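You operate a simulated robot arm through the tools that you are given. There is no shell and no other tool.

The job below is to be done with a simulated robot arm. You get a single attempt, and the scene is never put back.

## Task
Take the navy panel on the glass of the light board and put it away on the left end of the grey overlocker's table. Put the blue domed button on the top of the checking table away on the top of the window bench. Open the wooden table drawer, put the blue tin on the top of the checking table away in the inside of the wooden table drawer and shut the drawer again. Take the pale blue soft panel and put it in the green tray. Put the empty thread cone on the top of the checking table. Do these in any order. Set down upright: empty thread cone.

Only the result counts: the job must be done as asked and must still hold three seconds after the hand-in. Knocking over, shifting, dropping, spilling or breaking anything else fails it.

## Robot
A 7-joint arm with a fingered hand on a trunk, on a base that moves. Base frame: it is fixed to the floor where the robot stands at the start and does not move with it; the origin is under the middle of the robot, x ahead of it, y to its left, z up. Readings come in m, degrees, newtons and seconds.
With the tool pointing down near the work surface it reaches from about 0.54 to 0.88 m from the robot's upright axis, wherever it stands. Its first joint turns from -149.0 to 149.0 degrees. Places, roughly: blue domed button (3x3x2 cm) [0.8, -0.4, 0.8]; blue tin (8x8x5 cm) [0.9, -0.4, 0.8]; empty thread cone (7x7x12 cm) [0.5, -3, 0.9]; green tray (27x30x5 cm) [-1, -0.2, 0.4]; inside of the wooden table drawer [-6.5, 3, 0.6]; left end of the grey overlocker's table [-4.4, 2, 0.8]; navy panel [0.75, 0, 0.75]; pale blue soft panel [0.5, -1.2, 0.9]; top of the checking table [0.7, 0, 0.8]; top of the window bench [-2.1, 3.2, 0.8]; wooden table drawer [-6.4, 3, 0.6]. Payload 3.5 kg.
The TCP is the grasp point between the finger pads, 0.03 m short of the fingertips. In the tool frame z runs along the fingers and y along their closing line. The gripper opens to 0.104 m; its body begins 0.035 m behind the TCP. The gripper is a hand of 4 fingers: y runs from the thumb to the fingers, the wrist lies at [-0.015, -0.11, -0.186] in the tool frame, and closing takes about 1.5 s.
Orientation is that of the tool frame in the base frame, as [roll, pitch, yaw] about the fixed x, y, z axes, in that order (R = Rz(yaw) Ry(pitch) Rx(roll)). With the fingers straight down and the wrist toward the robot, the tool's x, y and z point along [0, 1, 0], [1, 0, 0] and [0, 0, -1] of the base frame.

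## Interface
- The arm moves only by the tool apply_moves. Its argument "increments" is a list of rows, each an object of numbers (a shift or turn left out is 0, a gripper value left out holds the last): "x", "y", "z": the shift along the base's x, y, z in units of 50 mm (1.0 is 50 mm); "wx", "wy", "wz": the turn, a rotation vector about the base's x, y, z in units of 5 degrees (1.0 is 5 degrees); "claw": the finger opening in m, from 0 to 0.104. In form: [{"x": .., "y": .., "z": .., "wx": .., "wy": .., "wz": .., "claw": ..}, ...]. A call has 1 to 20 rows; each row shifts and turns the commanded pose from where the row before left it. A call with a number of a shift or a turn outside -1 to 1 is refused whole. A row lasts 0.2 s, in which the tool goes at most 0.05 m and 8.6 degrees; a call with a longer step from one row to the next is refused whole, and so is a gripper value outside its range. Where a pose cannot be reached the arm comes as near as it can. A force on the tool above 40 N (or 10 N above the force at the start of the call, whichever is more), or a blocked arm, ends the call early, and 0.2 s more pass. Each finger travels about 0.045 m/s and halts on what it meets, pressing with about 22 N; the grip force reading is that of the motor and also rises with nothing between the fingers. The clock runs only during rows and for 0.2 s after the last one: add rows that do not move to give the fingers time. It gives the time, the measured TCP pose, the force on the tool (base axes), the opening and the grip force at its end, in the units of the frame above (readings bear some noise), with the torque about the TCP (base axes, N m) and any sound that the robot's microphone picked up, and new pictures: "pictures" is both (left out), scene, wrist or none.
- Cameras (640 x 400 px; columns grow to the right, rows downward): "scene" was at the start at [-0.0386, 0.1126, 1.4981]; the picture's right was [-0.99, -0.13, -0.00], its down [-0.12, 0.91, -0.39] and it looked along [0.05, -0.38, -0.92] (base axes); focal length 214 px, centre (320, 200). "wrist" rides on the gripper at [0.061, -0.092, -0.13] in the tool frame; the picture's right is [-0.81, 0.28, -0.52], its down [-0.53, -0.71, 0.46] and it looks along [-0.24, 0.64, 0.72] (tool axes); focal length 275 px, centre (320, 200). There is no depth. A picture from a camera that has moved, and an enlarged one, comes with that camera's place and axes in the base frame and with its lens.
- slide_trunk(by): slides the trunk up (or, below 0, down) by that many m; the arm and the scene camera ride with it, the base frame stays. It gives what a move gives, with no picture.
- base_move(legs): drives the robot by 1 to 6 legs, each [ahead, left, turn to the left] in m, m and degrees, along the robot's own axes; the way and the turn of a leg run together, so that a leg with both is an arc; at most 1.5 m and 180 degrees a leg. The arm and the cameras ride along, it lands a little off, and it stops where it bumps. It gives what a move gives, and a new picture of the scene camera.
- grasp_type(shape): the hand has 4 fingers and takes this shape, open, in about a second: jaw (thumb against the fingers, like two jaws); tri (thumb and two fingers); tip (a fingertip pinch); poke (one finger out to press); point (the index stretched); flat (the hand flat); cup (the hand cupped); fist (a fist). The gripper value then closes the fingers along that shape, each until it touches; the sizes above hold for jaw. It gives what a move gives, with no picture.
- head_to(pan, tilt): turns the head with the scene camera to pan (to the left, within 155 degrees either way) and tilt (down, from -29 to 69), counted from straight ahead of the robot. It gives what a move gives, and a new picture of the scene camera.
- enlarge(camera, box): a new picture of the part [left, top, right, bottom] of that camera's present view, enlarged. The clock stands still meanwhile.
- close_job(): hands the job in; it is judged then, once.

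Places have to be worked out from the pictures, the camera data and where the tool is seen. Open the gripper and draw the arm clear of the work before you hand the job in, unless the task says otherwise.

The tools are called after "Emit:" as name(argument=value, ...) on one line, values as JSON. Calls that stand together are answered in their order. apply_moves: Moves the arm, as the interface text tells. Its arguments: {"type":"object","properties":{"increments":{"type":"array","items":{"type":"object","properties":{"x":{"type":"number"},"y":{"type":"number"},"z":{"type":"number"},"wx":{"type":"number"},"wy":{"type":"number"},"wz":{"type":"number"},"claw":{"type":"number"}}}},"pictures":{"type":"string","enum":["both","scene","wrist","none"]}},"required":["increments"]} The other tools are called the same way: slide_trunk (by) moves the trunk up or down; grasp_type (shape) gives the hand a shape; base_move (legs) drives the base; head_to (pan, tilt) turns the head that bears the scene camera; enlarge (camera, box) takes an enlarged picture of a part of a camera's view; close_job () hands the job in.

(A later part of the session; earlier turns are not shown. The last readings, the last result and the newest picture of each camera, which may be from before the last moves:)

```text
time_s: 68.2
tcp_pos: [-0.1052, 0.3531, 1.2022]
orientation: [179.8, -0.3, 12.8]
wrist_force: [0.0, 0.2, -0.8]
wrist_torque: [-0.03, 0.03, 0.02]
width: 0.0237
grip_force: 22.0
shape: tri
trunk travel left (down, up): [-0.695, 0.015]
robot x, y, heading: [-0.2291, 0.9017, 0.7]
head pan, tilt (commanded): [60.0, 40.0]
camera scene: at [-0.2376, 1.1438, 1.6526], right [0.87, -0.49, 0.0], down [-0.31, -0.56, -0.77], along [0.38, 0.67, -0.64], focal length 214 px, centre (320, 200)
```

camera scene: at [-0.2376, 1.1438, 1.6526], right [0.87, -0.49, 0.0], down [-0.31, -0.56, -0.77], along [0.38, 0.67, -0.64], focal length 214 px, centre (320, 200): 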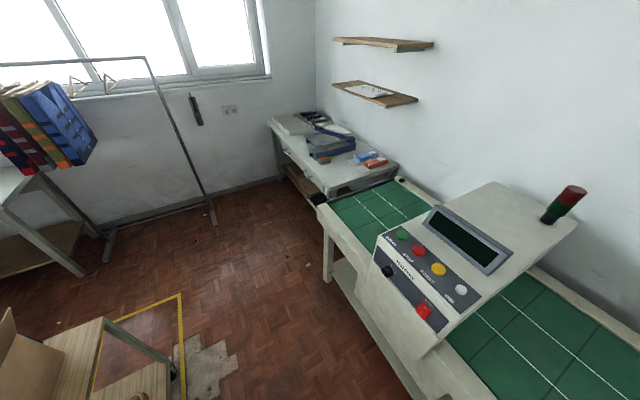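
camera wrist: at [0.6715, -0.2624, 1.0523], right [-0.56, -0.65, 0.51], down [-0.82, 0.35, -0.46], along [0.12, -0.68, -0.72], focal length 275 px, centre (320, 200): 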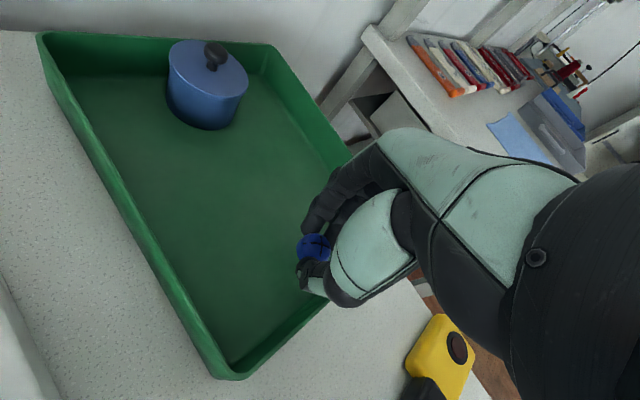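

I'm at [−0.23, 0.90]; the trolley's far corner is about [−0.74, 1.80] and the press ends near y=2.05. I'll slide on to y≈2.5, back to x≈−0.42 and turn to face the window.

Emit:
base_move(legs=[[0, 0.85, 0], [0, 0.75, 0], [-0.19, 0, 0]])

Emit:
base_move(legs=[[0, 0, 90]])

Emit:
head_to(pan=70, tilt=35)

```text
time_s: 77.6
tcp_pos: [-0.3155, 1.9542, 1.2014]
orientation: [179.8, -0.4, 11.8]
wrist_force: [-0.3, -0.1, 0.9]
wrist_torque: [-0.02, 0.02, 0.01]
width: 0.0238
grip_force: 22.1
shape: tri
trunk travel left (down, up): [-0.695, 0.015]
robot x, y, heading: [-0.4275, 2.5016, -0.1]
head pan, tilt (commanded): [60.0, 40.0]
camera scene: at [-0.4342, 2.7466, 1.6527], right [0.86, -0.5, 0.0], down [-0.32, -0.56, -0.77], along [0.39, 0.66, -0.64], focal length 214 px, centre (320, 200)
```

scene: 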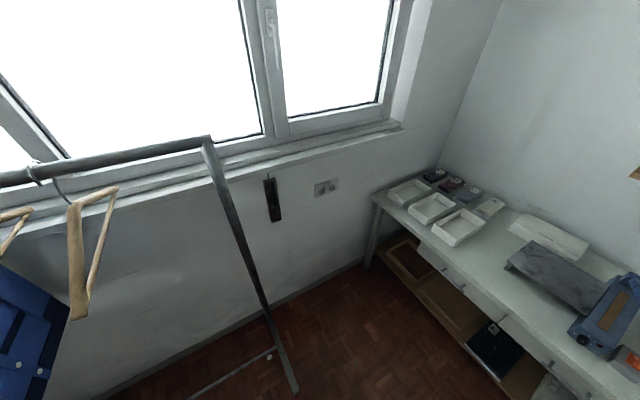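

```text
time_s: 81.8
tcp_pos: [0.1194, 2.6169, 1.2019]
orientation: [179.8, -0.1, 101.7]
wrist_force: [-0.4, -0.3, -0.1]
wrist_torque: [0.0, -0.01, 0.03]
width: 0.0238
grip_force: 21.4
shape: tri
trunk travel left (down, up): [-0.695, 0.015]
robot x, y, heading: [-0.4322, 2.5012, 89.6]
head pan, tilt (commanded): [60.0, 40.0]
camera scene: at [-0.6749, 2.5024, 1.6527], right [0.51, 0.86, 0.0], down [0.55, -0.33, -0.77], along [-0.66, 0.39, -0.64], focal length 214 px, centre (320, 200)
```

scene: 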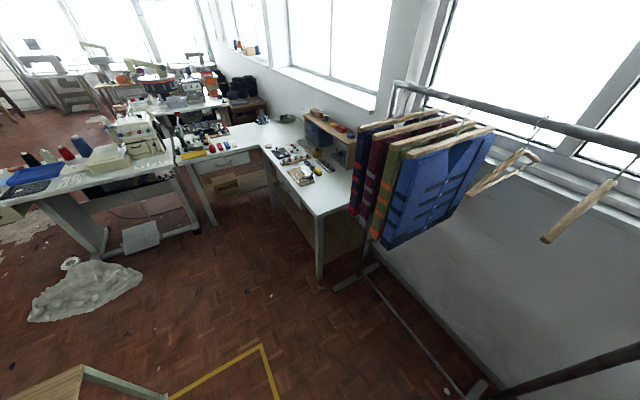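

```text
time_s: 82.5
tcp_pos: [0.1196, 2.6168, 1.2027]
orientation: [179.8, -0.2, 101.6]
wrist_force: [0.2, 0.0, -0.4]
wrist_torque: [-0.01, -0.02, 0.0]
width: 0.0233
grip_force: 22.0
shape: tri
trunk travel left (down, up): [-0.695, 0.015]
robot x, y, heading: [-0.4294, 2.5045, 89.1]
head pan, tilt (commanded): [70.0, 35.0]
camera scene: at [-0.6842, 2.4901, 1.6602], right [0.35, 0.94, 0.0], down [0.54, -0.2, -0.82], along [-0.77, 0.29, -0.57], focal length 214 px, centre (320, 200)
```

scene: 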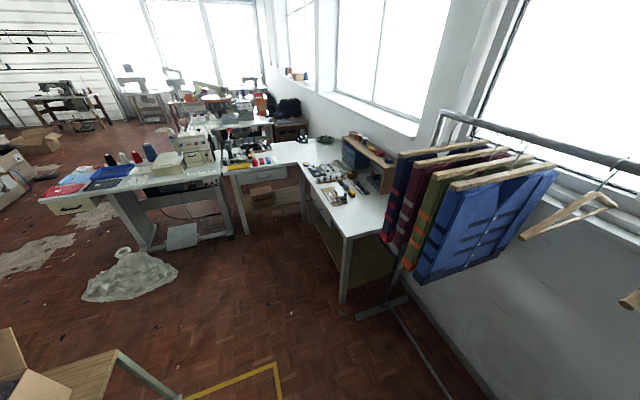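

The window bench front edge runs at y≈2.95 from x≈−1.45 to −2.45, with a clear patch near its right front around [−1.7, 3.1]. I'll correct heading and slide left along y≈2.42 until I face that patch.

Emit:
base_move(legs=[[-0.07, 0.3, 0.6], [0, 0.97, 0]])

Emit:
head_to(pan=0, tilt=45)

```text
time_s: 89.3
tcp_pos: [-1.1602, 2.5456, 1.2019]
orientation: [179.7, -0.2, 102.4]
wrist_force: [0.0, 0.6, 0.4]
wrist_torque: [0.01, -0.05, 0.02]
width: 0.0235
grip_force: 21.7
shape: tri
trunk travel left (down, up): [-0.695, 0.015]
robot x, y, heading: [-1.7072, 2.4248, 90.4]
head pan, tilt (commanded): [70.0, 35.0]
camera scene: at [-1.9632, 2.4071, 1.6602], right [0.34, 0.94, 0.0], down [0.54, -0.19, -0.82], along [-0.77, 0.28, -0.57], focal length 214 px, centre (320, 200)
```

scene: 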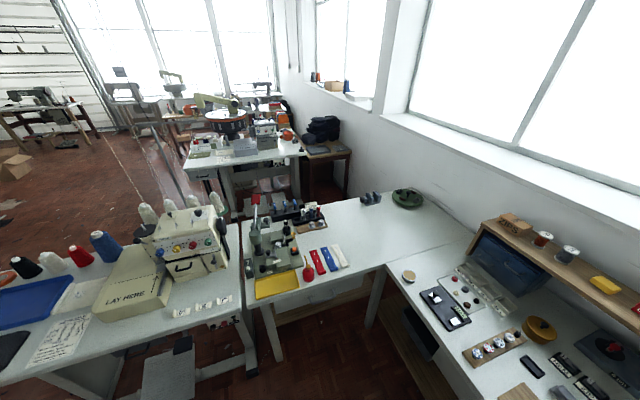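

```text
time_s: 90.7
tcp_pos: [-1.161, 2.5472, 1.2024]
orientation: [179.9, -0.1, 102.5]
wrist_force: [0.2, -0.8, -0.6]
wrist_torque: [0.02, -0.02, 0.01]
width: 0.0236
grip_force: 22.3
shape: tri
trunk travel left (down, up): [-0.695, 0.015]
robot x, y, heading: [-1.7095, 2.4216, 90.4]
head pan, tilt (commanded): [0.0, 45.0]
camera scene: at [-1.8804, 2.4589, 1.6454], right [1.0, 0.01, 0.0], down [0.01, -0.71, -0.71], along [-0.01, 0.71, -0.71], focal length 214 px, centre (320, 200)
```

scene: 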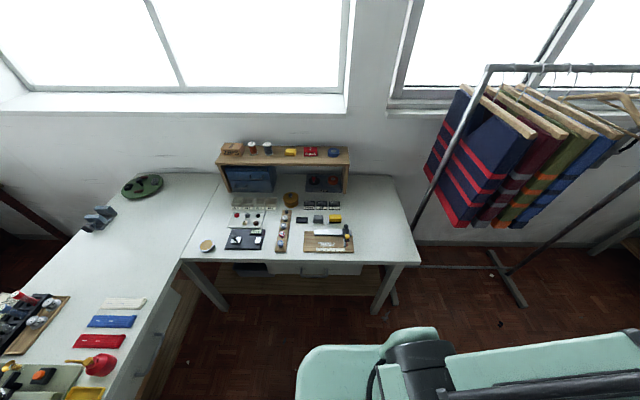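

A clear patch lies at the bench's right front, about [−1.64, 3.07]; the vests hang at x≥−1.3. I'll shift 0.15 m left for clearance and swing the arm round in front over that patch.

Emit:
base_move(legs=[[0, 0.15, 0]])

Emit:
apply_moves(increments=[{"x": -0.248, "y": 0.9, "wz": 0.96}, {"x": -0.322, "y": 0.886, "wz": 0.96}, {"x": -0.396, "y": 0.856, "wz": 0.96}, {"x": -0.464, "y": 0.82, "wz": 0.96}, {"x": -0.534, "y": 0.778, "wz": 0.96}, {"x": -0.596, "y": 0.732, "wz": 0.96}, {"x": -0.654, "y": 0.678, "wz": 0.96}, {"x": -0.71, "y": 0.622, "wz": 0.96}, {"x": -0.76, "y": 0.558, "wz": 0.96}, {"x": -0.802, "y": 0.496, "wz": 0.96}, {"x": -0.274, "y": 0.793, "z": -0.5, "wz": 0.4}, {"x": -0.274, "y": 0.793, "z": -0.5, "wz": 0.4}, {"x": -0.274, "y": 0.793, "z": -0.5, "wz": 0.4}, {"x": -0.274, "y": 0.793, "z": -0.5, "wz": 0.4}, {}], pictures="both")

```text
time_s: 92.0
tcp_pos: [-1.3133, 2.5448, 1.2013]
orientation: [179.7, -0.2, 102.4]
wrist_force: [0.1, -0.1, 0.8]
wrist_torque: [-0.01, -0.03, 0.01]
width: 0.0238
grip_force: 21.7
shape: tri
trunk travel left (down, up): [-0.695, 0.015]
robot x, y, heading: [-1.8601, 2.4257, 90.4]
head pan, tilt (commanded): [0.0, 45.0]
camera scene: at [-2.0326, 2.458, 1.6452], right [1.0, 0.01, 0.0], down [0.01, -0.71, -0.71], along [0.0, 0.71, -0.71], focal length 214 px, centre (320, 200)
```

scene: 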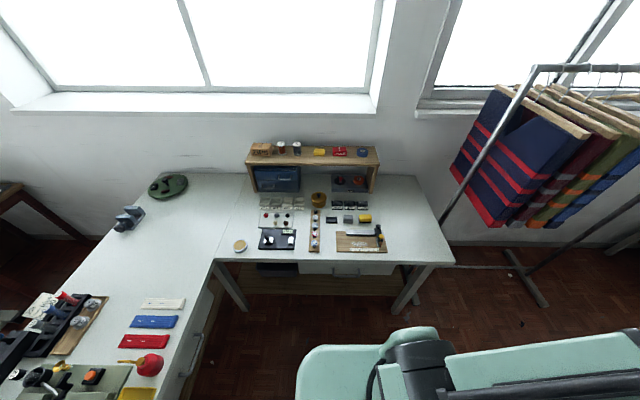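

```text
time_s: 95.2
tcp_pos: [-1.6454, 3.0699, 1.0999]
orientation: [179.9, -0.2, 158.3]
wrist_force: [-0.8, 0.7, -0.9]
wrist_torque: [-0.01, 0.02, -0.03]
width: 0.0236
grip_force: 21.8
shape: tri
trunk travel left (down, up): [-0.695, 0.015]
robot x, y, heading: [-1.8617, 2.421, 90.5]
head pan, tilt (commanded): [0.0, 45.0]
camera scene: at [-2.0311, 2.4578, 1.6454], right [1.0, 0.01, 0.0], down [0.0, -0.71, -0.71], along [0.0, 0.71, -0.71], focal length 214 px, centre (320, 200)
camera wrist: at [-1.7355, 3.006, 1.2304], right [0.86, -0.04, 0.52], down [0.23, -0.86, -0.46], along [0.46, 0.51, -0.72], focal length 275 px, centre (320, 200)
```

scene: 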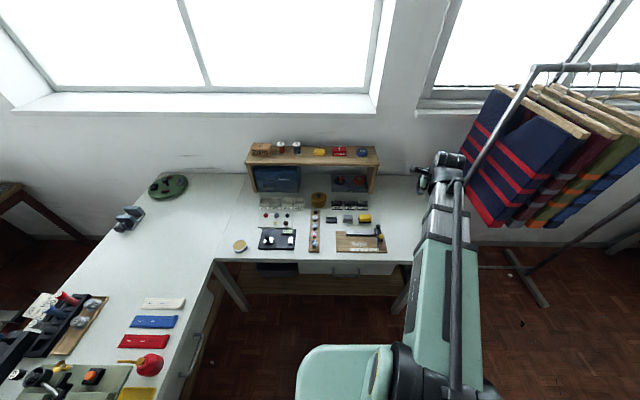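
wrist: 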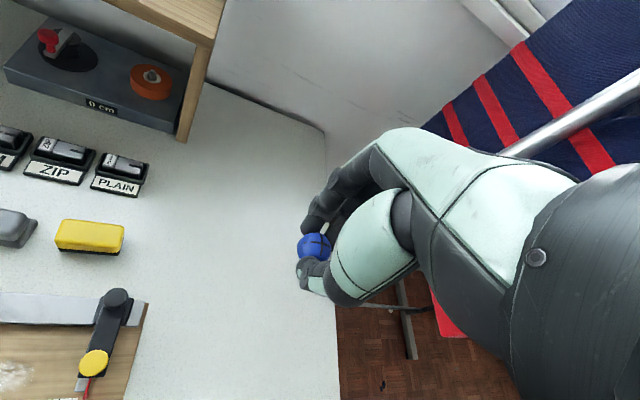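

The button hangs over a clear spot; the bench's right edge is at x≈−1.43 and the wooden board ends at x≈−1.73. I'll move down to just above the surface.

Emit:
apply_moves(increments=[{"x": 0.3, "z": -0.8}, {"z": -0.8}, {"z": -0.8}, {"z": -0.8}, {"z": -0.8}, {"z": -0.4}, {}], pictures="wrist")

```text
time_s: 96.8
tcp_pos: [-1.6249, 3.0688, 0.8807]
orientation: [179.8, -0.1, 158.4]
wrist_force: [-0.6, -0.5, 0.5]
wrist_torque: [0.02, 0.0, -0.03]
width: 0.0236
grip_force: 21.8
shape: tri
trunk travel left (down, up): [-0.695, 0.015]
robot x, y, heading: [-1.8603, 2.4201, 90.4]
head pan, tilt (commanded): [0.0, 45.0]
camera wrist: at [-1.716, 3.0037, 1.012], right [0.86, -0.04, 0.52], down [0.23, -0.86, -0.46], along [0.46, 0.51, -0.72], focal length 275 px, centre (320, 200)
```

wrist: 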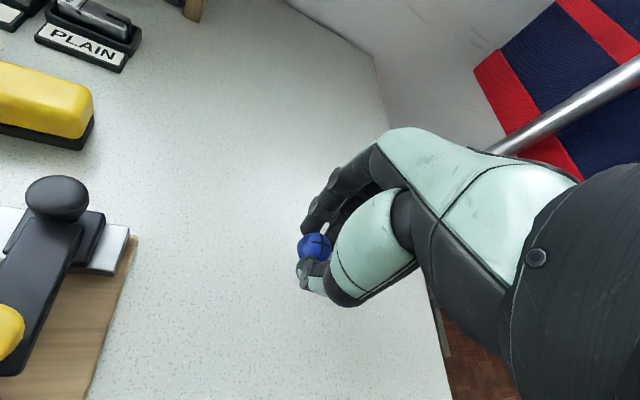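

Still about 4–5 cm to go by the readings; I'll continue down in small steps watching the force.

Emit:
apply_moves(increments=[{"z": -0.3}, {"z": -0.15}, {"z": -0.1}, {"z": -0.1}, {}], pictures="none")

```text
time_s: 98.0
tcp_pos: [-1.6255, 3.0686, 0.8491]
orientation: [179.8, -0.1, 158.4]
wrist_force: [-0.7, 0.9, 0.1]
wrist_torque: [-0.02, 0.02, -0.03]
width: 0.0234
grip_force: 21.8
shape: tri
trunk travel left (down, up): [-0.695, 0.015]
robot x, y, heading: [-1.8612, 2.4251, 90.5]
head pan, tilt (commanded): [0.0, 45.0]
```

No contact at 0.849; a few more 3 mm steps.

Emit:
apply_moves(increments=[{"z": -0.06}, {"z": -0.06}, {"z": -0.06}, {"z": -0.06}, {}], pictures="wrist")

```text
time_s: 99.2
tcp_pos: [-1.6265, 3.0695, 0.8364]
orientation: [179.8, -0.2, 158.4]
wrist_force: [0.1, 0.4, -0.2]
wrist_torque: [0.02, 0.02, -0.04]
width: 0.0236
grip_force: 21.6
shape: tri
trunk travel left (down, up): [-0.695, 0.015]
robot x, y, heading: [-1.861, 2.421, 90.6]
head pan, tilt (commanded): [0.0, 45.0]
camera wrist: at [-1.7164, 3.0048, 0.967], right [0.86, -0.04, 0.52], down [0.23, -0.86, -0.46], along [0.46, 0.51, -0.72], focal length 275 px, centre (320, 200)
```

wrist: 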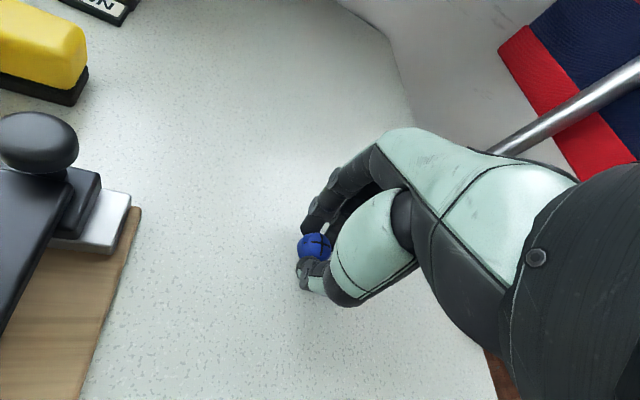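

No force yet, the surface is a bit lower. I'll keep stepping down.

Emit:
apply_moves(increments=[{"z": -0.06}, {"z": -0.06}, {"z": -0.06}, {"z": -0.06}, {}], pictures="none")

Emit:
apply_moves(increments=[{"z": -0.05}, {"z": -0.05}, {}], pictures="none")

```text
time_s: 100.6
tcp_pos: [-1.6266, 3.0704, 0.8285]
orientation: [179.1, -0.3, 158.4]
wrist_force: [-1.0, 0.0, 19.2]
wrist_torque: [0.13, 0.15, 0.0]
width: 0.024
grip_force: 22.0
shape: tri
trunk travel left (down, up): [-0.695, 0.015]
robot x, y, heading: [-1.8586, 2.4264, 90.1]
head pan, tilt (commanded): [0.0, 45.0]
stopped in row 5: the force on the tool passed its limit at 41 N (the readings are from after the stop); the commanded pose is now the measured one
```

```text
time_s: 101.1
tcp_pos: [-1.6253, 3.0714, 0.8292]
orientation: [178.8, -0.3, 158.3]
wrist_force: [-2.0, -4.1, 23.4]
wrist_torque: [-0.14, 0.19, 0.05]
width: 0.024
grip_force: 22.0
shape: tri
trunk travel left (down, up): [-0.695, 0.015]
robot x, y, heading: [-1.8584, 2.4232, 90.2]
head pan, tilt (commanded): [0.0, 45.0]
stopped in row 2: the force on the tool passed its limit at 44 N (the readings are from after the stop); the commanded pose is now the measured one
```

Contact with the bench at TCP z≈0.829 (about 20 N). I'll ease up a millimetre or two, release, and rise.

Emit:
apply_moves(increments=[{"z": 0.06}, {"claw": 0.03}, {"claw": 0.04}, {"claw": 0.05}, {"claw": 0.06}, {}, {}], pictures="wrist")

```text
time_s: 102.7
tcp_pos: [-1.625, 3.0716, 0.8304]
orientation: [179.0, -0.2, 158.3]
wrist_force: [1.6, 4.2, 15.9]
wrist_torque: [-0.25, 0.15, 0.0]
width: 0.054
grip_force: 0.1
shape: tri
trunk travel left (down, up): [-0.695, 0.015]
robot x, y, heading: [-1.8576, 2.4198, 90.4]
head pan, tilt (commanded): [0.0, 45.0]
camera wrist: at [-1.7161, 3.0056, 0.9595], right [0.85, -0.05, 0.52], down [0.23, -0.85, -0.47], along [0.47, 0.52, -0.71], focal length 275 px, centre (320, 200)
```

wrist: 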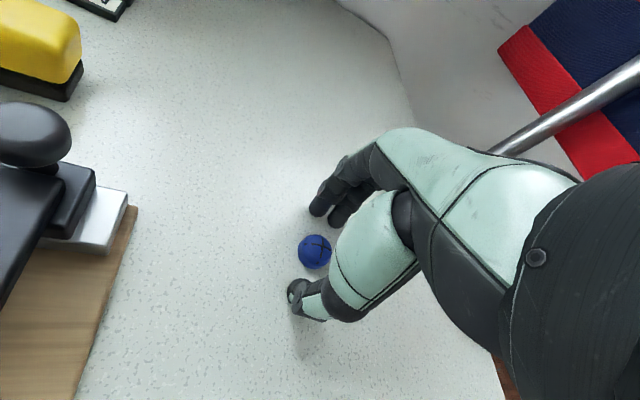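

The button rests on the bench between the opened fingers. I'll raise straight up and check it stays.

Emit:
apply_moves(increments=[{"z": 0.2}, {"z": 0.4}, {"z": 0.6}, {"z": 0.9}, {"z": 0.9}, {"z": 0.9}], pictures="wrist")

```text
time_s: 104.1
tcp_pos: [-1.6267, 3.0725, 1.0257]
orientation: [179.1, -0.2, 158.2]
wrist_force: [0.0, 0.1, -0.8]
wrist_torque: [0.02, 0.01, 0.0]
width: 0.06
grip_force: 0.1
shape: tri
trunk travel left (down, up): [-0.695, 0.015]
robot x, y, heading: [-1.8589, 2.4251, 90.5]
head pan, tilt (commanded): [0.0, 45.0]
camera wrist: at [-1.7179, 3.006, 1.1545], right [0.85, -0.05, 0.52], down [0.23, -0.85, -0.47], along [0.47, 0.52, -0.72], focal length 275 px, centre (320, 200)
```

wrist: 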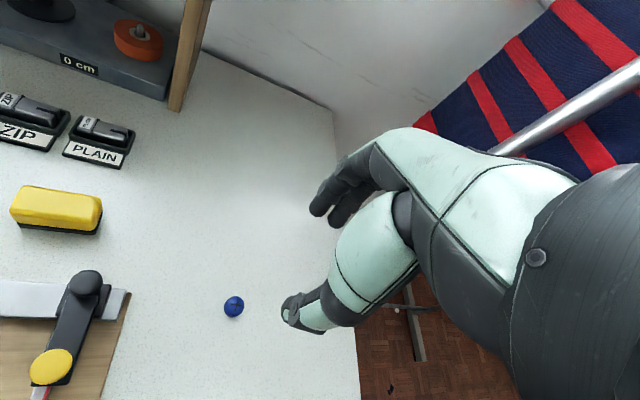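

The button is placed and stable. I'll raise the arm, tuck it back to the right, and retrace my way to the checking table side.

Emit:
apply_moves(increments=[{"x": 0.16, "y": -0.626, "z": 0.7, "wz": -0.32}, {"x": 0.16, "y": -0.626, "z": 0.7, "wz": -0.32}, {"x": 0.16, "y": -0.626, "z": 0.7, "wz": -0.32}, {"x": 0.16, "y": -0.626, "z": 0.7, "wz": -0.32}, {"x": 0.16, "y": -0.626, "z": 0.7, "wz": -0.32}, {"x": 0.802, "y": -0.496, "wz": -0.96}, {"x": 0.76, "y": -0.558, "wz": -0.96}, {"x": 0.71, "y": -0.622, "wz": -0.96}, {"x": 0.654, "y": -0.678, "wz": -0.96}, {"x": 0.596, "y": -0.732, "wz": -0.96}, {"x": 0.534, "y": -0.778, "wz": -0.96}, {"x": 0.464, "y": -0.82, "wz": -0.96}, {"x": 0.396, "y": -0.856, "wz": -0.96}, {"x": 0.322, "y": -0.886, "wz": -0.96}, {"x": 0.248, "y": -0.9, "wz": -0.96}, {}], pictures="scene")

Emit:
base_move(legs=[[0, -0.7, 0], [0.04, -0.74, 0]])

```text
time_s: 107.5
tcp_pos: [-1.3097, 2.5475, 1.1999]
orientation: [179.1, -0.4, 102.4]
wrist_force: [-0.3, 0.1, -0.5]
wrist_torque: [-0.02, 0.04, -0.01]
width: 0.0597
grip_force: 0.1
shape: tri
trunk travel left (down, up): [-0.695, 0.015]
robot x, y, heading: [-1.8574, 2.4228, 90.1]
head pan, tilt (commanded): [0.0, 45.0]
camera scene: at [-2.031, 2.4582, 1.6454], right [1.0, 0.01, 0.0], down [0.0, -0.71, -0.71], along [0.0, 0.71, -0.71], focal length 214 px, centre (320, 200)
```

scene: 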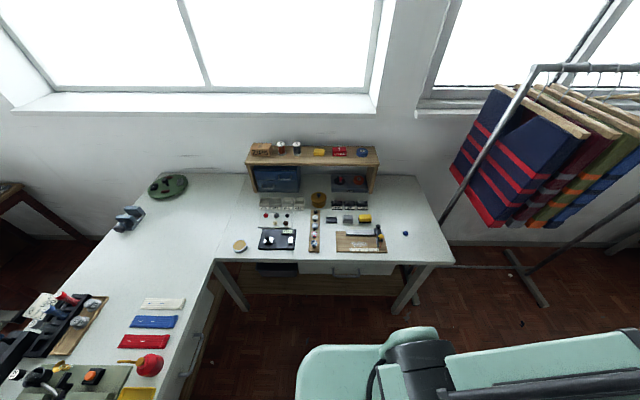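

```text
time_s: 115.0
tcp_pos: [0.1399, 2.6041, 1.1987]
orientation: [179.1, -0.3, 102.7]
wrist_force: [-0.4, -0.2, 0.3]
wrist_torque: [-0.05, 0.02, 0.0]
width: 0.0598
grip_force: 0.1
shape: tri
trunk travel left (down, up): [-0.695, 0.015]
robot x, y, heading: [-0.4086, 2.4786, 90.5]
head pan, tilt (commanded): [0.0, 45.0]
camera scene: at [-0.5803, 2.5091, 1.6455], right [1.0, 0.01, 0.0], down [0.01, -0.71, -0.71], along [-0.01, 0.71, -0.71], focal length 214 px, centre (320, 200)
```

scene: 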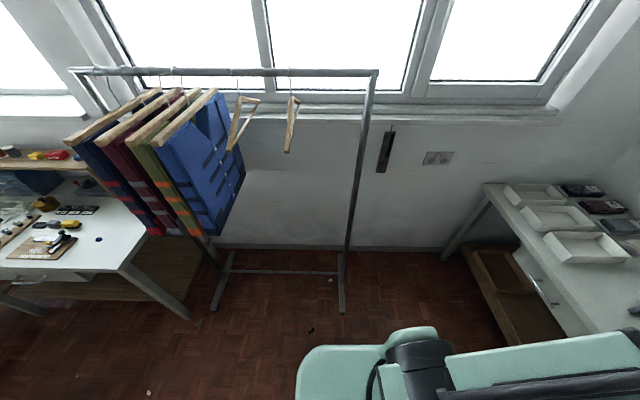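

Back at [−0.41, 2.48]. I'll turn to face the checking table wall, move forward to the passage centre and slide right all the way past the wooden table.

Emit:
base_move(legs=[[0, 0, -90.5], [0.19, 0, 0], [0, -1.2, 0], [0, -1.2, 0]])

Emit:
head_to(pan=-45, tilt=40)

```text
time_s: 131.8
tcp_pos: [-0.0145, -0.4774, 1.2002]
orientation: [179.1, -0.3, 14.0]
wrist_force: [0.7, 0.2, 0.1]
wrist_torque: [-0.03, 0.03, -0.02]
width: 0.0596
grip_force: 0.1
shape: tri
trunk travel left (down, up): [-0.695, 0.015]
robot x, y, heading: [-0.1605, 0.0678, 2.1]
head pan, tilt (commanded): [0.0, 45.0]
camera scene: at [-0.1277, 0.2389, 1.6454], right [0.04, -1.0, 0.0], down [-0.71, -0.03, -0.71], along [0.71, 0.03, -0.71], focal length 214 px, centre (320, 200)
```

scene: 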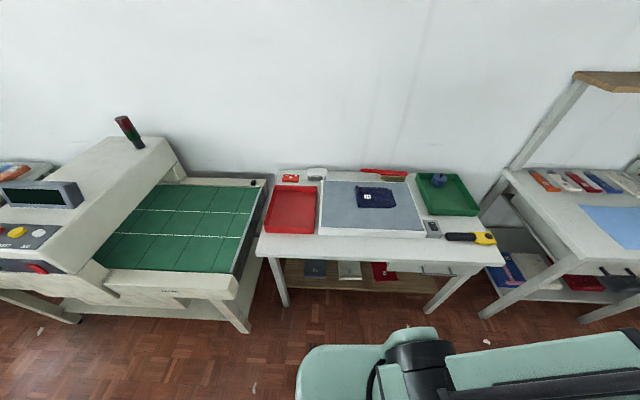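

```text
time_s: 132.9
tcp_pos: [-0.0164, -0.4769, 1.1997]
orientation: [179.1, -0.3, 14.1]
wrist_force: [-0.3, -0.3, -0.2]
wrist_torque: [0.0, 0.02, -0.02]
width: 0.0596
grip_force: 0.0
shape: tri
trunk travel left (down, up): [-0.695, 0.015]
robot x, y, heading: [-0.1533, 0.0705, 2.0]
head pan, tilt (commanded): [-45.0, 40.0]
camera scene: at [-0.1467, 0.1785, 1.6527], right [-0.68, -0.73, 0.0], down [-0.47, 0.44, -0.77], along [0.56, -0.52, -0.64], focal length 214 px, centre (320, 200)
```

scene: 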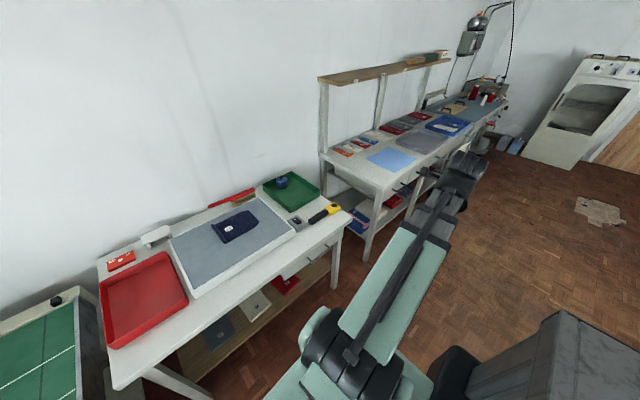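

I'm back beside the table (heading 2°). The pale blue panel is at about [0.50, −1.12] on the bench; I'll slide right to face it and straighten up.

Emit:
base_move(legs=[[0, -1.2, -2]])

Emit:
head_to(pan=0, tilt=50)

Emit:
enlarge(camera="scene", box=[240, 120, 480, 270])

Emit:
head_to(pan=-140, tilt=35)

```text
time_s: 138.9
tcp_pos: [0.0132, -1.6664, 1.1989]
orientation: [179.1, -0.2, 13.3]
wrist_force: [-0.7, -0.3, 0.6]
wrist_torque: [0.04, 0.02, -0.02]
width: 0.0597
grip_force: 0.1
shape: tri
trunk travel left (down, up): [-0.695, 0.015]
robot x, y, heading: [-0.1204, -1.1203, 1.5]
head pan, tilt (commanded): [-45.0, 40.0]
camera scene: at [-0.1106, -1.0091, 1.6527], right [-0.69, -0.72, 0.0], down [-0.46, 0.44, -0.77], along [0.55, -0.53, -0.64], focal length 214 px, centre (320, 200)
```

scene: 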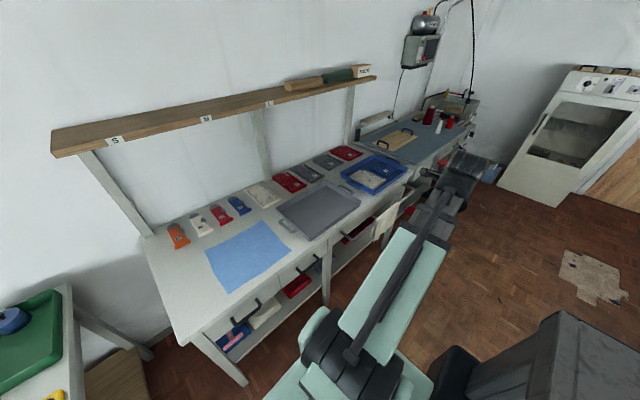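

```text
time_s: 140.0
tcp_pos: [0.0114, -1.6662, 1.1989]
orientation: [179.1, -0.3, 13.3]
wrist_force: [0.1, -0.5, -0.3]
wrist_torque: [0.0, -0.01, 0.0]
width: 0.0596
grip_force: 0.0
shape: tri
trunk travel left (down, up): [-0.695, 0.015]
robot x, y, heading: [-0.1213, -1.1181, 1.3]
head pan, tilt (commanded): [0.0, 50.0]
camera scene: at [-0.0951, -0.9483, 1.6385], right [0.02, -1.0, 0.0], down [-0.77, -0.02, -0.64], along [0.64, 0.01, -0.77], focal length 214 px, centre (320, 200)
```

scene: 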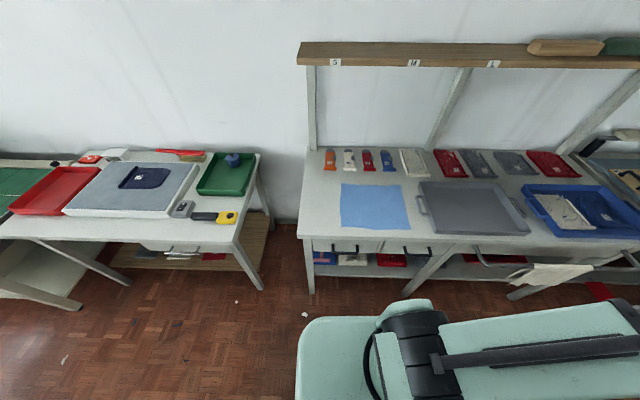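

```text
2.67 times, centred on (360, 195) of scene
camera zoom: at [-0.0951, -0.9483, 1.6385], right [0.02, -1.0, 0.0], down [-0.77, -0.02, -0.64], along [0.64, 0.01, -0.77], focal length 572 px, centre (213, 213)
```

zoom: 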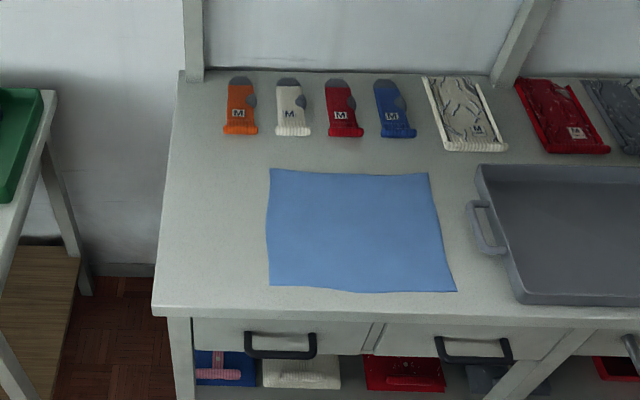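

```text
time_s: 142.3
tcp_pos: [0.0123, -1.6656, 1.1989]
orientation: [179.1, -0.4, 13.3]
wrist_force: [0.0, 1.0, -0.2]
wrist_torque: [0.02, -0.03, -0.02]
width: 0.0595
grip_force: 0.1
shape: tri
trunk travel left (down, up): [-0.695, 0.015]
robot x, y, heading: [-0.1215, -1.1189, 1.4]
head pan, tilt (commanded): [-140.0, 35.0]
camera scene: at [-0.2382, -1.0081, 1.6602], right [-0.66, 0.75, 0.0], down [0.43, 0.38, -0.82], along [-0.62, -0.54, -0.57], focal length 214 px, centre (320, 200)
```

scene: 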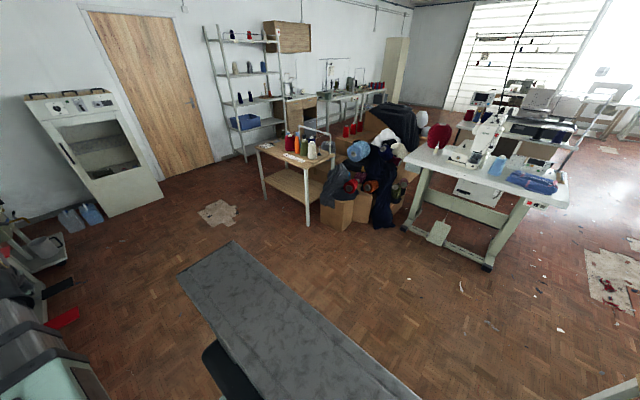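

The pale blue panel is a cloth about 0.26×0.29 m centred near [0.515, −1.18], lying flat and clear of other pieces. Before grasping it, I'll look at where the green tray stands on the wooden table's lower shelf.

Emit:
head_to(pan=130, tilt=40)

Emit:
enlarge(camera="scene", box=[160, 80, 480, 280])

```text
time_s: 146.0
tcp_pos: [0.0109, -1.6674, 1.2005]
orientation: [179.0, -0.3, 13.3]
wrist_force: [-1.0, -0.2, -0.1]
wrist_torque: [0.02, -0.02, 0.0]
width: 0.0596
grip_force: 0.0
shape: tri
trunk travel left (down, up): [-0.695, 0.015]
robot x, y, heading: [-0.1208, -1.1185, 1.3]
head pan, tilt (commanded): [130.0, 40.0]
camera scene: at [-0.2281, -0.886, 1.6527], right [0.75, 0.66, 0.0], down [0.42, -0.48, -0.77], along [-0.51, 0.58, -0.64], focal length 214 px, centre (320, 200)
```

scene: 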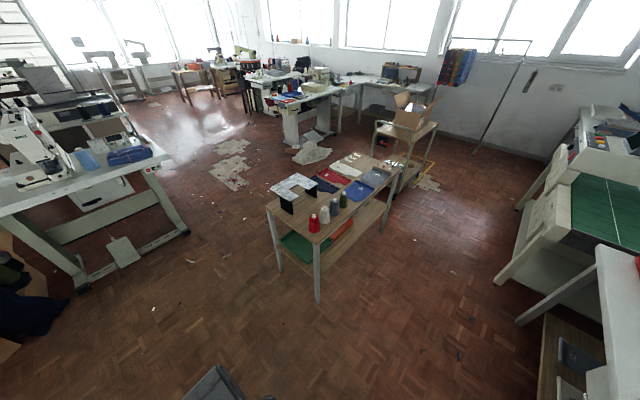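

```text
2.00 times, centred on (320, 180) of scene
camera zoom: at [-0.2281, -0.886, 1.6527], right [0.75, 0.66, 0.0], down [0.42, -0.48, -0.77], along [-0.51, 0.58, -0.64], focal length 429 px, centre (320, 240)
```

zoom: 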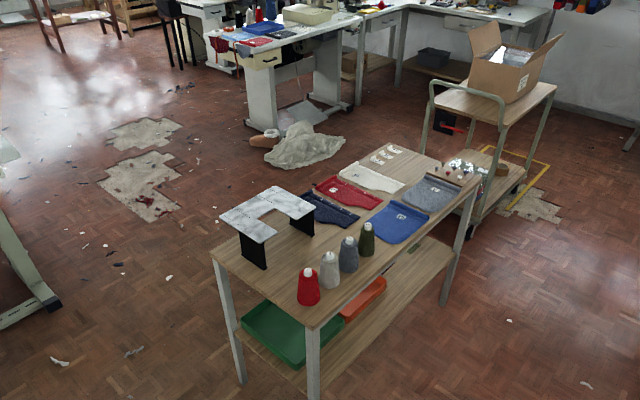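

The green tray stands at the south end of the lower shelf, about x −1.11…−0.81, y −0.32…−0.05, rim z≈0.45, open from the table's south end. First I'll set the jaw shape and swing the hand over the cloth.

Emit:
grasp_type(shape="jaw")

Emit:
apply_moves(increments=[{"x": 0.906, "y": 0.26, "wz": 0.89}, {"x": 0.882, "y": 0.334, "wz": 0.89}, {"x": 0.85, "y": 0.408, "wz": 0.89}, {"x": 0.814, "y": 0.478, "wz": 0.89}, {"x": 0.77, "y": 0.542, "wz": 0.89}, {"x": 0.722, "y": 0.608, "wz": 0.89}, {"x": 0.67, "y": 0.664, "wz": 0.89}, {"x": 0.61, "y": 0.718, "wz": 0.89}, {"x": 0.55, "y": 0.766, "wz": 0.89}, {"x": 0.471, "y": 0.703, "z": -0.4, "wz": 0.89}, {"x": 0.471, "y": 0.703, "z": -0.4, "wz": 0.89}, {"x": 0.471, "y": 0.703, "z": -0.4, "wz": 0.89}, {"x": 0.471, "y": 0.703, "z": -0.4, "wz": 0.89}, {"x": 0.471, "y": 0.703, "z": -0.4, "wz": 0.89}, {"x": 0.471, "y": 0.703, "z": -0.4, "wz": 0.89}, {"x": 0.471, "y": 0.703, "z": -0.4, "wz": 0.89}, {}], pictures="wrist")

Emit:
head_to(pan=-5, tilt=50)

```text
time_s: 146.9
tcp_pos: [0.0117, -1.6659, 1.1996]
orientation: [179.1, -0.4, 13.3]
wrist_force: [0.5, 0.5, -1.3]
wrist_torque: [-0.01, -0.01, -0.01]
width: 0.1039
grip_force: 0.0
shape: jaw
trunk travel left (down, up): [-0.695, 0.015]
robot x, y, heading: [-0.1198, -1.1176, 1.3]
head pan, tilt (commanded): [130.0, 40.0]
```

```text
time_s: 150.5
tcp_pos: [0.5158, -1.1798, 1.0583]
orientation: [179.0, -0.3, 84.5]
wrist_force: [-0.1, 0.0, 0.4]
wrist_torque: [-0.03, -0.02, 0.03]
width: 0.1038
grip_force: 0.1
shape: jaw
trunk travel left (down, up): [-0.695, 0.015]
robot x, y, heading: [-0.1194, -1.1178, 1.2]
head pan, tilt (commanded): [130.0, 40.0]
camera wrist: at [0.4284, -1.1123, 1.1876], right [0.19, -0.84, 0.52], down [-0.75, -0.46, -0.47], along [0.63, -0.3, -0.72], focal length 275 px, centre (320, 200)
```

wrist: 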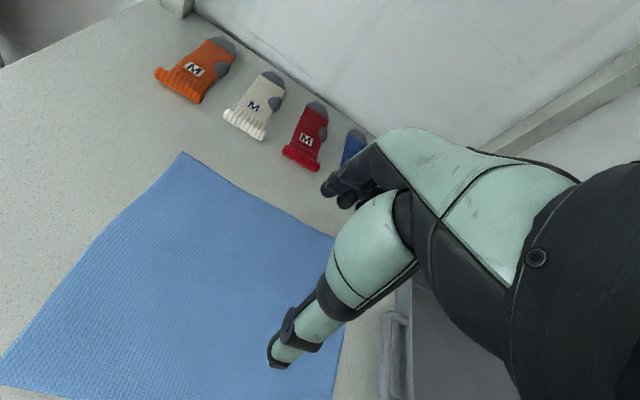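

```text
time_s: 152.7
tcp_pos: [0.5169, -1.182, 1.0583]
orientation: [179.1, -0.4, 84.4]
wrist_force: [0.0, -0.2, 0.5]
wrist_torque: [-0.01, 0.0, 0.02]
width: 0.104
grip_force: 0.1
shape: jaw
trunk travel left (down, up): [-0.695, 0.015]
robot x, y, heading: [-0.1228, -1.1172, 1.1]
head pan, tilt (commanded): [-5.0, 50.0]
camera scene: at [-0.0952, -0.9548, 1.6385], right [-0.06, -1.0, 0.0], down [-0.76, 0.05, -0.64], along [0.64, -0.04, -0.77], focal length 214 px, centre (320, 200)
```

scene: 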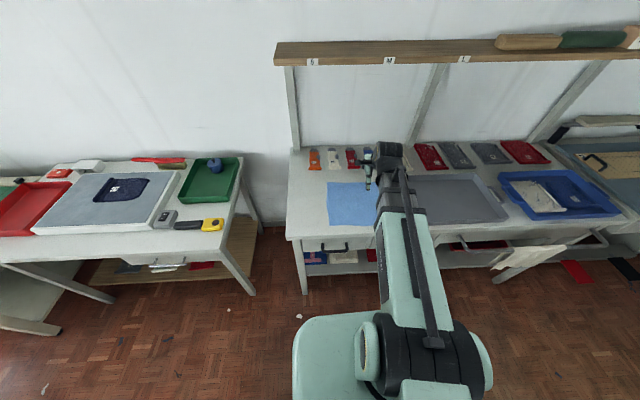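

The hand is over the cloth's centre. I'll set the fingers about 7 cm apart and lower to contact gently.

Emit:
apply_moves(increments=[{"z": -0.6, "claw": 0.07}, {"z": -0.6}, {"z": -0.4}, {"z": -0.3}, {"z": -0.2}, {}], pictures="wrist")

Emit:
apply_moves(increments=[{"z": -0.08}, {"z": -0.08}, {"z": -0.08}, {}], pictures="none")

```text
time_s: 154.1
tcp_pos: [0.5142, -1.1796, 0.9548]
orientation: [179.1, -0.3, 84.4]
wrist_force: [0.0, -0.4, -0.8]
wrist_torque: [-0.02, 0.02, -0.01]
width: 0.0703
grip_force: 0.1
shape: jaw
trunk travel left (down, up): [-0.695, 0.015]
robot x, y, heading: [-0.1231, -1.1171, 1.3]
head pan, tilt (commanded): [-5.0, 50.0]
camera wrist: at [0.427, -1.112, 1.0834], right [0.19, -0.84, 0.52], down [-0.75, -0.46, -0.47], along [0.63, -0.3, -0.72], focal length 275 px, centre (320, 200)
```

wrist: 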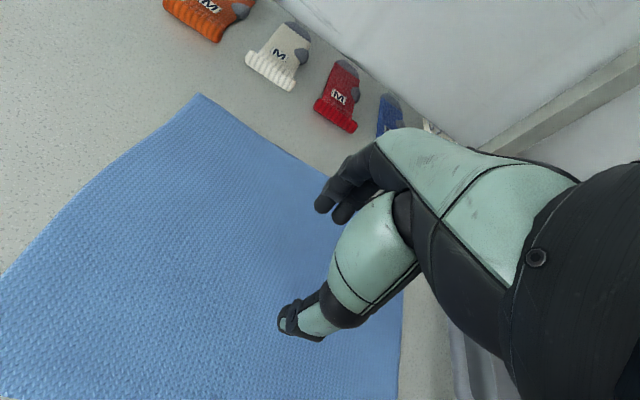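

```text
time_s: 155.1
tcp_pos: [0.5151, -1.1804, 0.942]
orientation: [179.1, -0.3, 84.5]
wrist_force: [-0.8, 0.5, 0.1]
wrist_torque: [-0.02, 0.02, 0.0]
width: 0.0702
grip_force: 0.1
shape: jaw
trunk travel left (down, up): [-0.695, 0.015]
robot x, y, heading: [-0.1234, -1.1187, 1.2]
head pan, tilt (commanded): [-5.0, 50.0]
```

No contact at 0.942; continuing down in 4–5 mm steps.

Emit:
apply_moves(increments=[{"z": -0.1}, {"z": -0.1}, {"z": -0.1}, {"z": -0.1}, {}], pictures="none")

Emit:
apply_moves(increments=[{"z": -0.06}, {"z": -0.06}, {"z": -0.06}, {}], pictures="wrist")

```text
time_s: 156.3
tcp_pos: [0.5154, -1.1811, 0.9215]
orientation: [179.1, -0.2, 84.6]
wrist_force: [-0.3, -0.2, 0.4]
wrist_torque: [0.01, 0.02, -0.01]
width: 0.0703
grip_force: 0.0
shape: jaw
trunk travel left (down, up): [-0.695, 0.015]
robot x, y, heading: [-0.1219, -1.118, 1.3]
head pan, tilt (commanded): [-5.0, 50.0]
```

```text
time_s: 157.3
tcp_pos: [0.5159, -1.1804, 0.9131]
orientation: [179.1, -0.3, 84.4]
wrist_force: [0.3, -0.5, -0.1]
wrist_torque: [-0.01, 0.0, 0.01]
width: 0.0704
grip_force: 0.0
shape: jaw
trunk travel left (down, up): [-0.695, 0.015]
robot x, y, heading: [-0.1233, -1.1183, 1.3]
head pan, tilt (commanded): [-5.0, 50.0]
camera wrist: at [0.4272, -1.1133, 1.0417], right [0.19, -0.84, 0.52], down [-0.75, -0.46, -0.47], along [0.63, -0.3, -0.72], focal length 275 px, centre (320, 200)
```

wrist: 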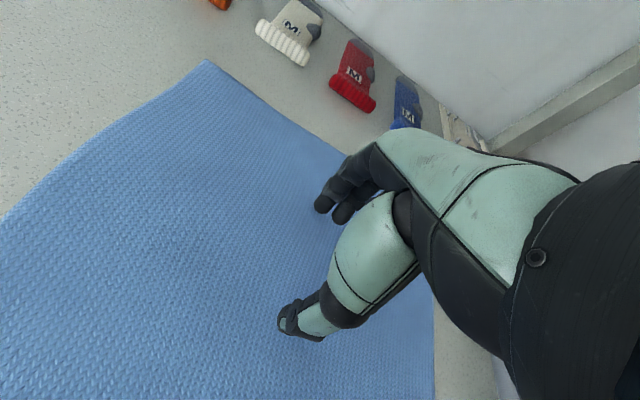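

Emit:
apply_moves(increments=[{"z": -0.06}, {"z": -0.06}, {"z": -0.06}, {}], pictures="none")

Emit:
apply_moves(increments=[{"z": -0.05}, {"z": -0.05}, {}], pictures="wrist")

```text
time_s: 158.3
tcp_pos: [0.5145, -1.1825, 0.9045]
orientation: [179.1, -0.3, 84.4]
wrist_force: [0.6, 0.8, -0.2]
wrist_torque: [0.02, 0.02, -0.01]
width: 0.0703
grip_force: 0.1
shape: jaw
trunk travel left (down, up): [-0.695, 0.015]
robot x, y, heading: [-0.1197, -1.1213, 1.3]
head pan, tilt (commanded): [-5.0, 50.0]
```

```text
time_s: 159.1
tcp_pos: [0.516, -1.1819, 0.8993]
orientation: [179.0, -0.3, 84.4]
wrist_force: [0.4, 0.9, -0.7]
wrist_torque: [0.01, 0.05, 0.02]
width: 0.0705
grip_force: 0.1
shape: jaw
trunk travel left (down, up): [-0.695, 0.015]
robot x, y, heading: [-0.1183, -1.1204, 1.4]
head pan, tilt (commanded): [-5.0, 50.0]
camera wrist: at [0.4273, -1.1138, 1.0282], right [0.19, -0.84, 0.52], down [-0.75, -0.46, -0.47], along [0.63, -0.3, -0.72], focal length 275 px, centre (320, 200)
```

wrist: 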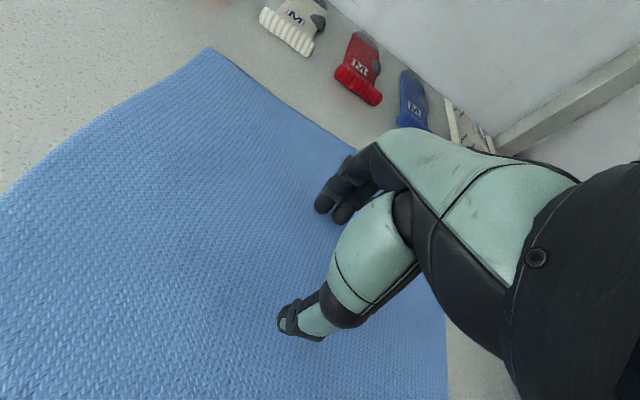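

The cloth's corner triangulates to z≈0.86, so contact is only millimetres away. Two more tiny steps.

Emit:
apply_moves(increments=[{"z": -0.06}, {"z": -0.06}, {}], pictures="none")

Emit:
apply_moves(increments=[{"z": -0.04}, {"z": -0.04}, {}], pictures="none")

```text
time_s: 159.9
tcp_pos: [0.5158, -1.1811, 0.8924]
orientation: [179.1, -0.3, 84.5]
wrist_force: [-1.0, 0.9, 0.6]
wrist_torque: [-0.01, 0.02, 0.01]
width: 0.0702
grip_force: 0.1
shape: jaw
trunk travel left (down, up): [-0.695, 0.015]
robot x, y, heading: [-0.1226, -1.1216, 1.5]
head pan, tilt (commanded): [-5.0, 50.0]
```

```text
time_s: 160.7
tcp_pos: [0.5145, -1.1816, 0.8908]
orientation: [178.9, -0.3, 84.4]
wrist_force: [3.1, 0.6, 25.0]
wrist_torque: [0.12, 0.99, -0.05]
width: 0.0692
grip_force: 0.0
shape: jaw
trunk travel left (down, up): [-0.695, 0.015]
robot x, y, heading: [-0.1247, -1.1213, 1.2]
head pan, tilt (commanded): [-5.0, 50.0]
```

Contact at 25 N with TCP z=0.891. I'll close the fingers while pressed so they gather the cloth between them.

Emit:
apply_moves(increments=[{"z": 0.02, "claw": 0.0}, {}, {}, {}, {}, {}, {}, {}, {}], pictures="wrist")

```text
time_s: 162.7
tcp_pos: [0.5143, -1.1827, 0.8914]
orientation: [179.0, -0.4, 84.5]
wrist_force: [-2.4, -1.9, 11.2]
wrist_torque: [0.0, 0.05, 0.02]
width: 0.0089
grip_force: 21.7
shape: jaw
trunk travel left (down, up): [-0.695, 0.015]
robot x, y, heading: [-0.1227, -1.1187, 1.2]
head pan, tilt (commanded): [-5.0, 50.0]
camera wrist: at [0.4265, -1.113, 1.0198], right [0.19, -0.84, 0.52], down [-0.75, -0.46, -0.47], along [0.63, -0.3, -0.71], focal length 275 px, centre (320, 200)
```

wrist: 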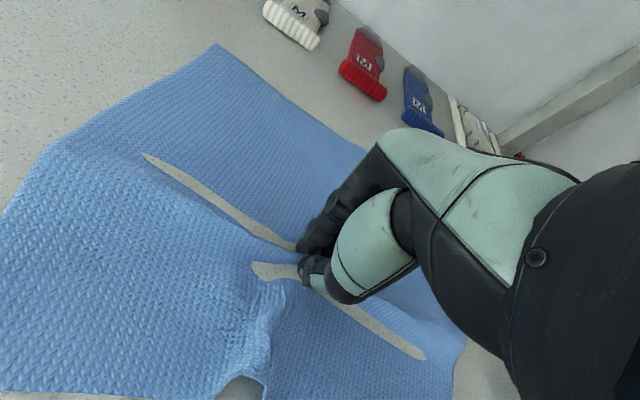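

The cloth has bunched up between the fingers (width 9 mm, 22 N). I'll lift gently and see whether it comes along.

Emit:
apply_moves(increments=[{"z": 0.2}, {"z": 0.3}, {"z": 0.4}, {"z": 0.5}, {"z": 0.5}, {"z": 0.6}, {"z": 0.6}, {}], pictures="both")

```text
time_s: 164.5
tcp_pos: [0.5154, -1.1821, 1.0449]
orientation: [179.1, -0.3, 84.4]
wrist_force: [-0.1, -0.2, -0.4]
wrist_torque: [-0.03, -0.05, 0.01]
width: 0.0075
grip_force: 22.2
shape: jaw
trunk travel left (down, up): [-0.695, 0.015]
robot x, y, heading: [-0.1255, -1.1185, 1.0]
head pan, tilt (commanded): [-5.0, 50.0]
camera scene: at [-0.0951, -0.9549, 1.6385], right [-0.07, -1.0, 0.0], down [-0.76, 0.05, -0.64], along [0.64, -0.04, -0.77], focal length 214 px, centre (320, 200)
camera wrist: at [0.4283, -1.113, 1.1738], right [0.19, -0.84, 0.52], down [-0.75, -0.46, -0.47], along [0.63, -0.3, -0.72], focal length 275 px, centre (320, 200)
```

scene: 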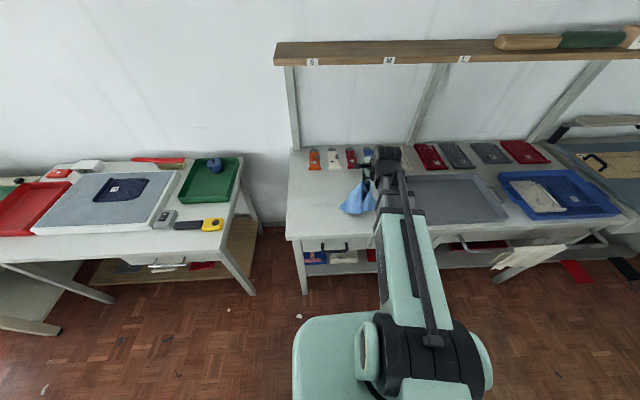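
wrist: 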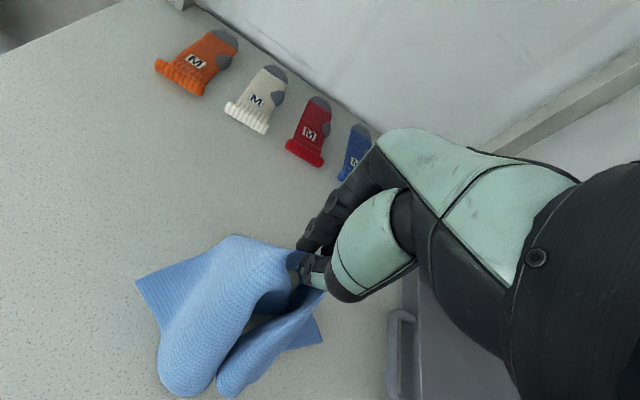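

The cloth hangs securely from the fingers. I'll lift and swing the arm back to the tucked right-side pose.

Emit:
apply_moves(increments=[{"z": 0.8}, {"z": 0.7}, {"x": -0.471, "y": -0.703, "z": 0.2, "wz": -0.89}, {"x": -0.471, "y": -0.703, "z": 0.2, "wz": -0.89}, {"x": -0.471, "y": -0.703, "z": 0.2, "wz": -0.89}, {"x": -0.471, "y": -0.703, "z": 0.2, "wz": -0.89}, {"x": -0.471, "y": -0.703, "z": 0.2, "wz": -0.89}, {"x": -0.471, "y": -0.703, "z": 0.2, "wz": -0.89}, {"x": -0.471, "y": -0.703, "z": 0.2, "wz": -0.89}, {"x": -0.55, "y": -0.766, "wz": -0.89}, {"x": -0.61, "y": -0.718, "wz": -0.89}, {"x": -0.67, "y": -0.664, "wz": -0.89}, {"x": -0.722, "y": -0.608, "wz": -0.89}, {"x": -0.77, "y": -0.542, "wz": -0.89}, {}], pictures="both")

```text
time_s: 167.7
tcp_pos: [0.1845, -1.5943, 1.19]
orientation: [179.1, -0.3, 31.0]
wrist_force: [0.5, 0.6, 0.0]
wrist_torque: [0.02, -0.02, 0.03]
width: 0.007
grip_force: 22.4
shape: jaw
trunk travel left (down, up): [-0.695, 0.015]
robot x, y, heading: [-0.1218, -1.1174, 1.2]
head pan, tilt (commanded): [-5.0, 50.0]
camera scene: at [-0.0951, -0.9548, 1.6385], right [-0.07, -1.0, 0.0], down [-0.76, 0.05, -0.64], along [0.64, -0.04, -0.77], focal length 214 px, centre (320, 200)
camera wrist: at [0.188, -1.4835, 1.3178], right [-0.56, -0.65, 0.52], down [-0.82, 0.33, -0.47], along [0.13, -0.69, -0.72], focal length 275 px, centre (320, 200)
```

scene: 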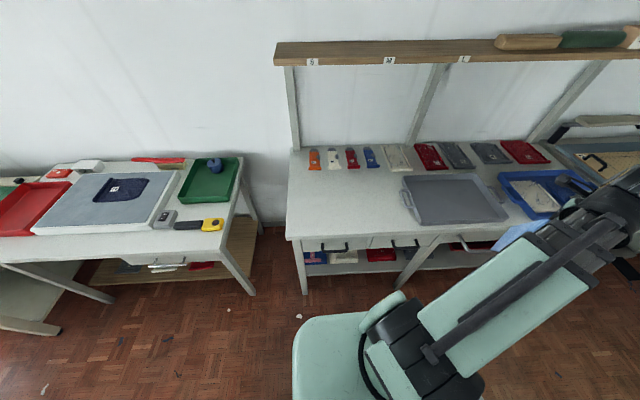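
wrist: 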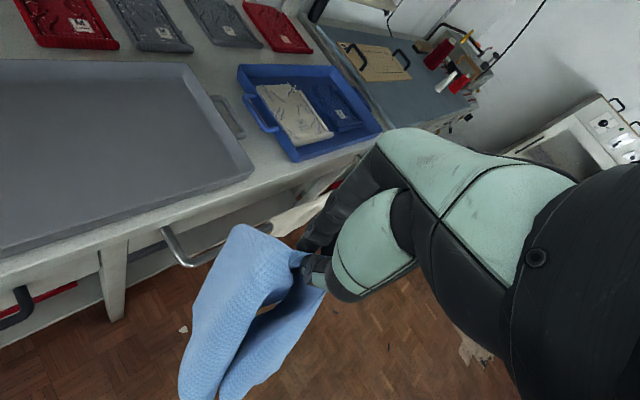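

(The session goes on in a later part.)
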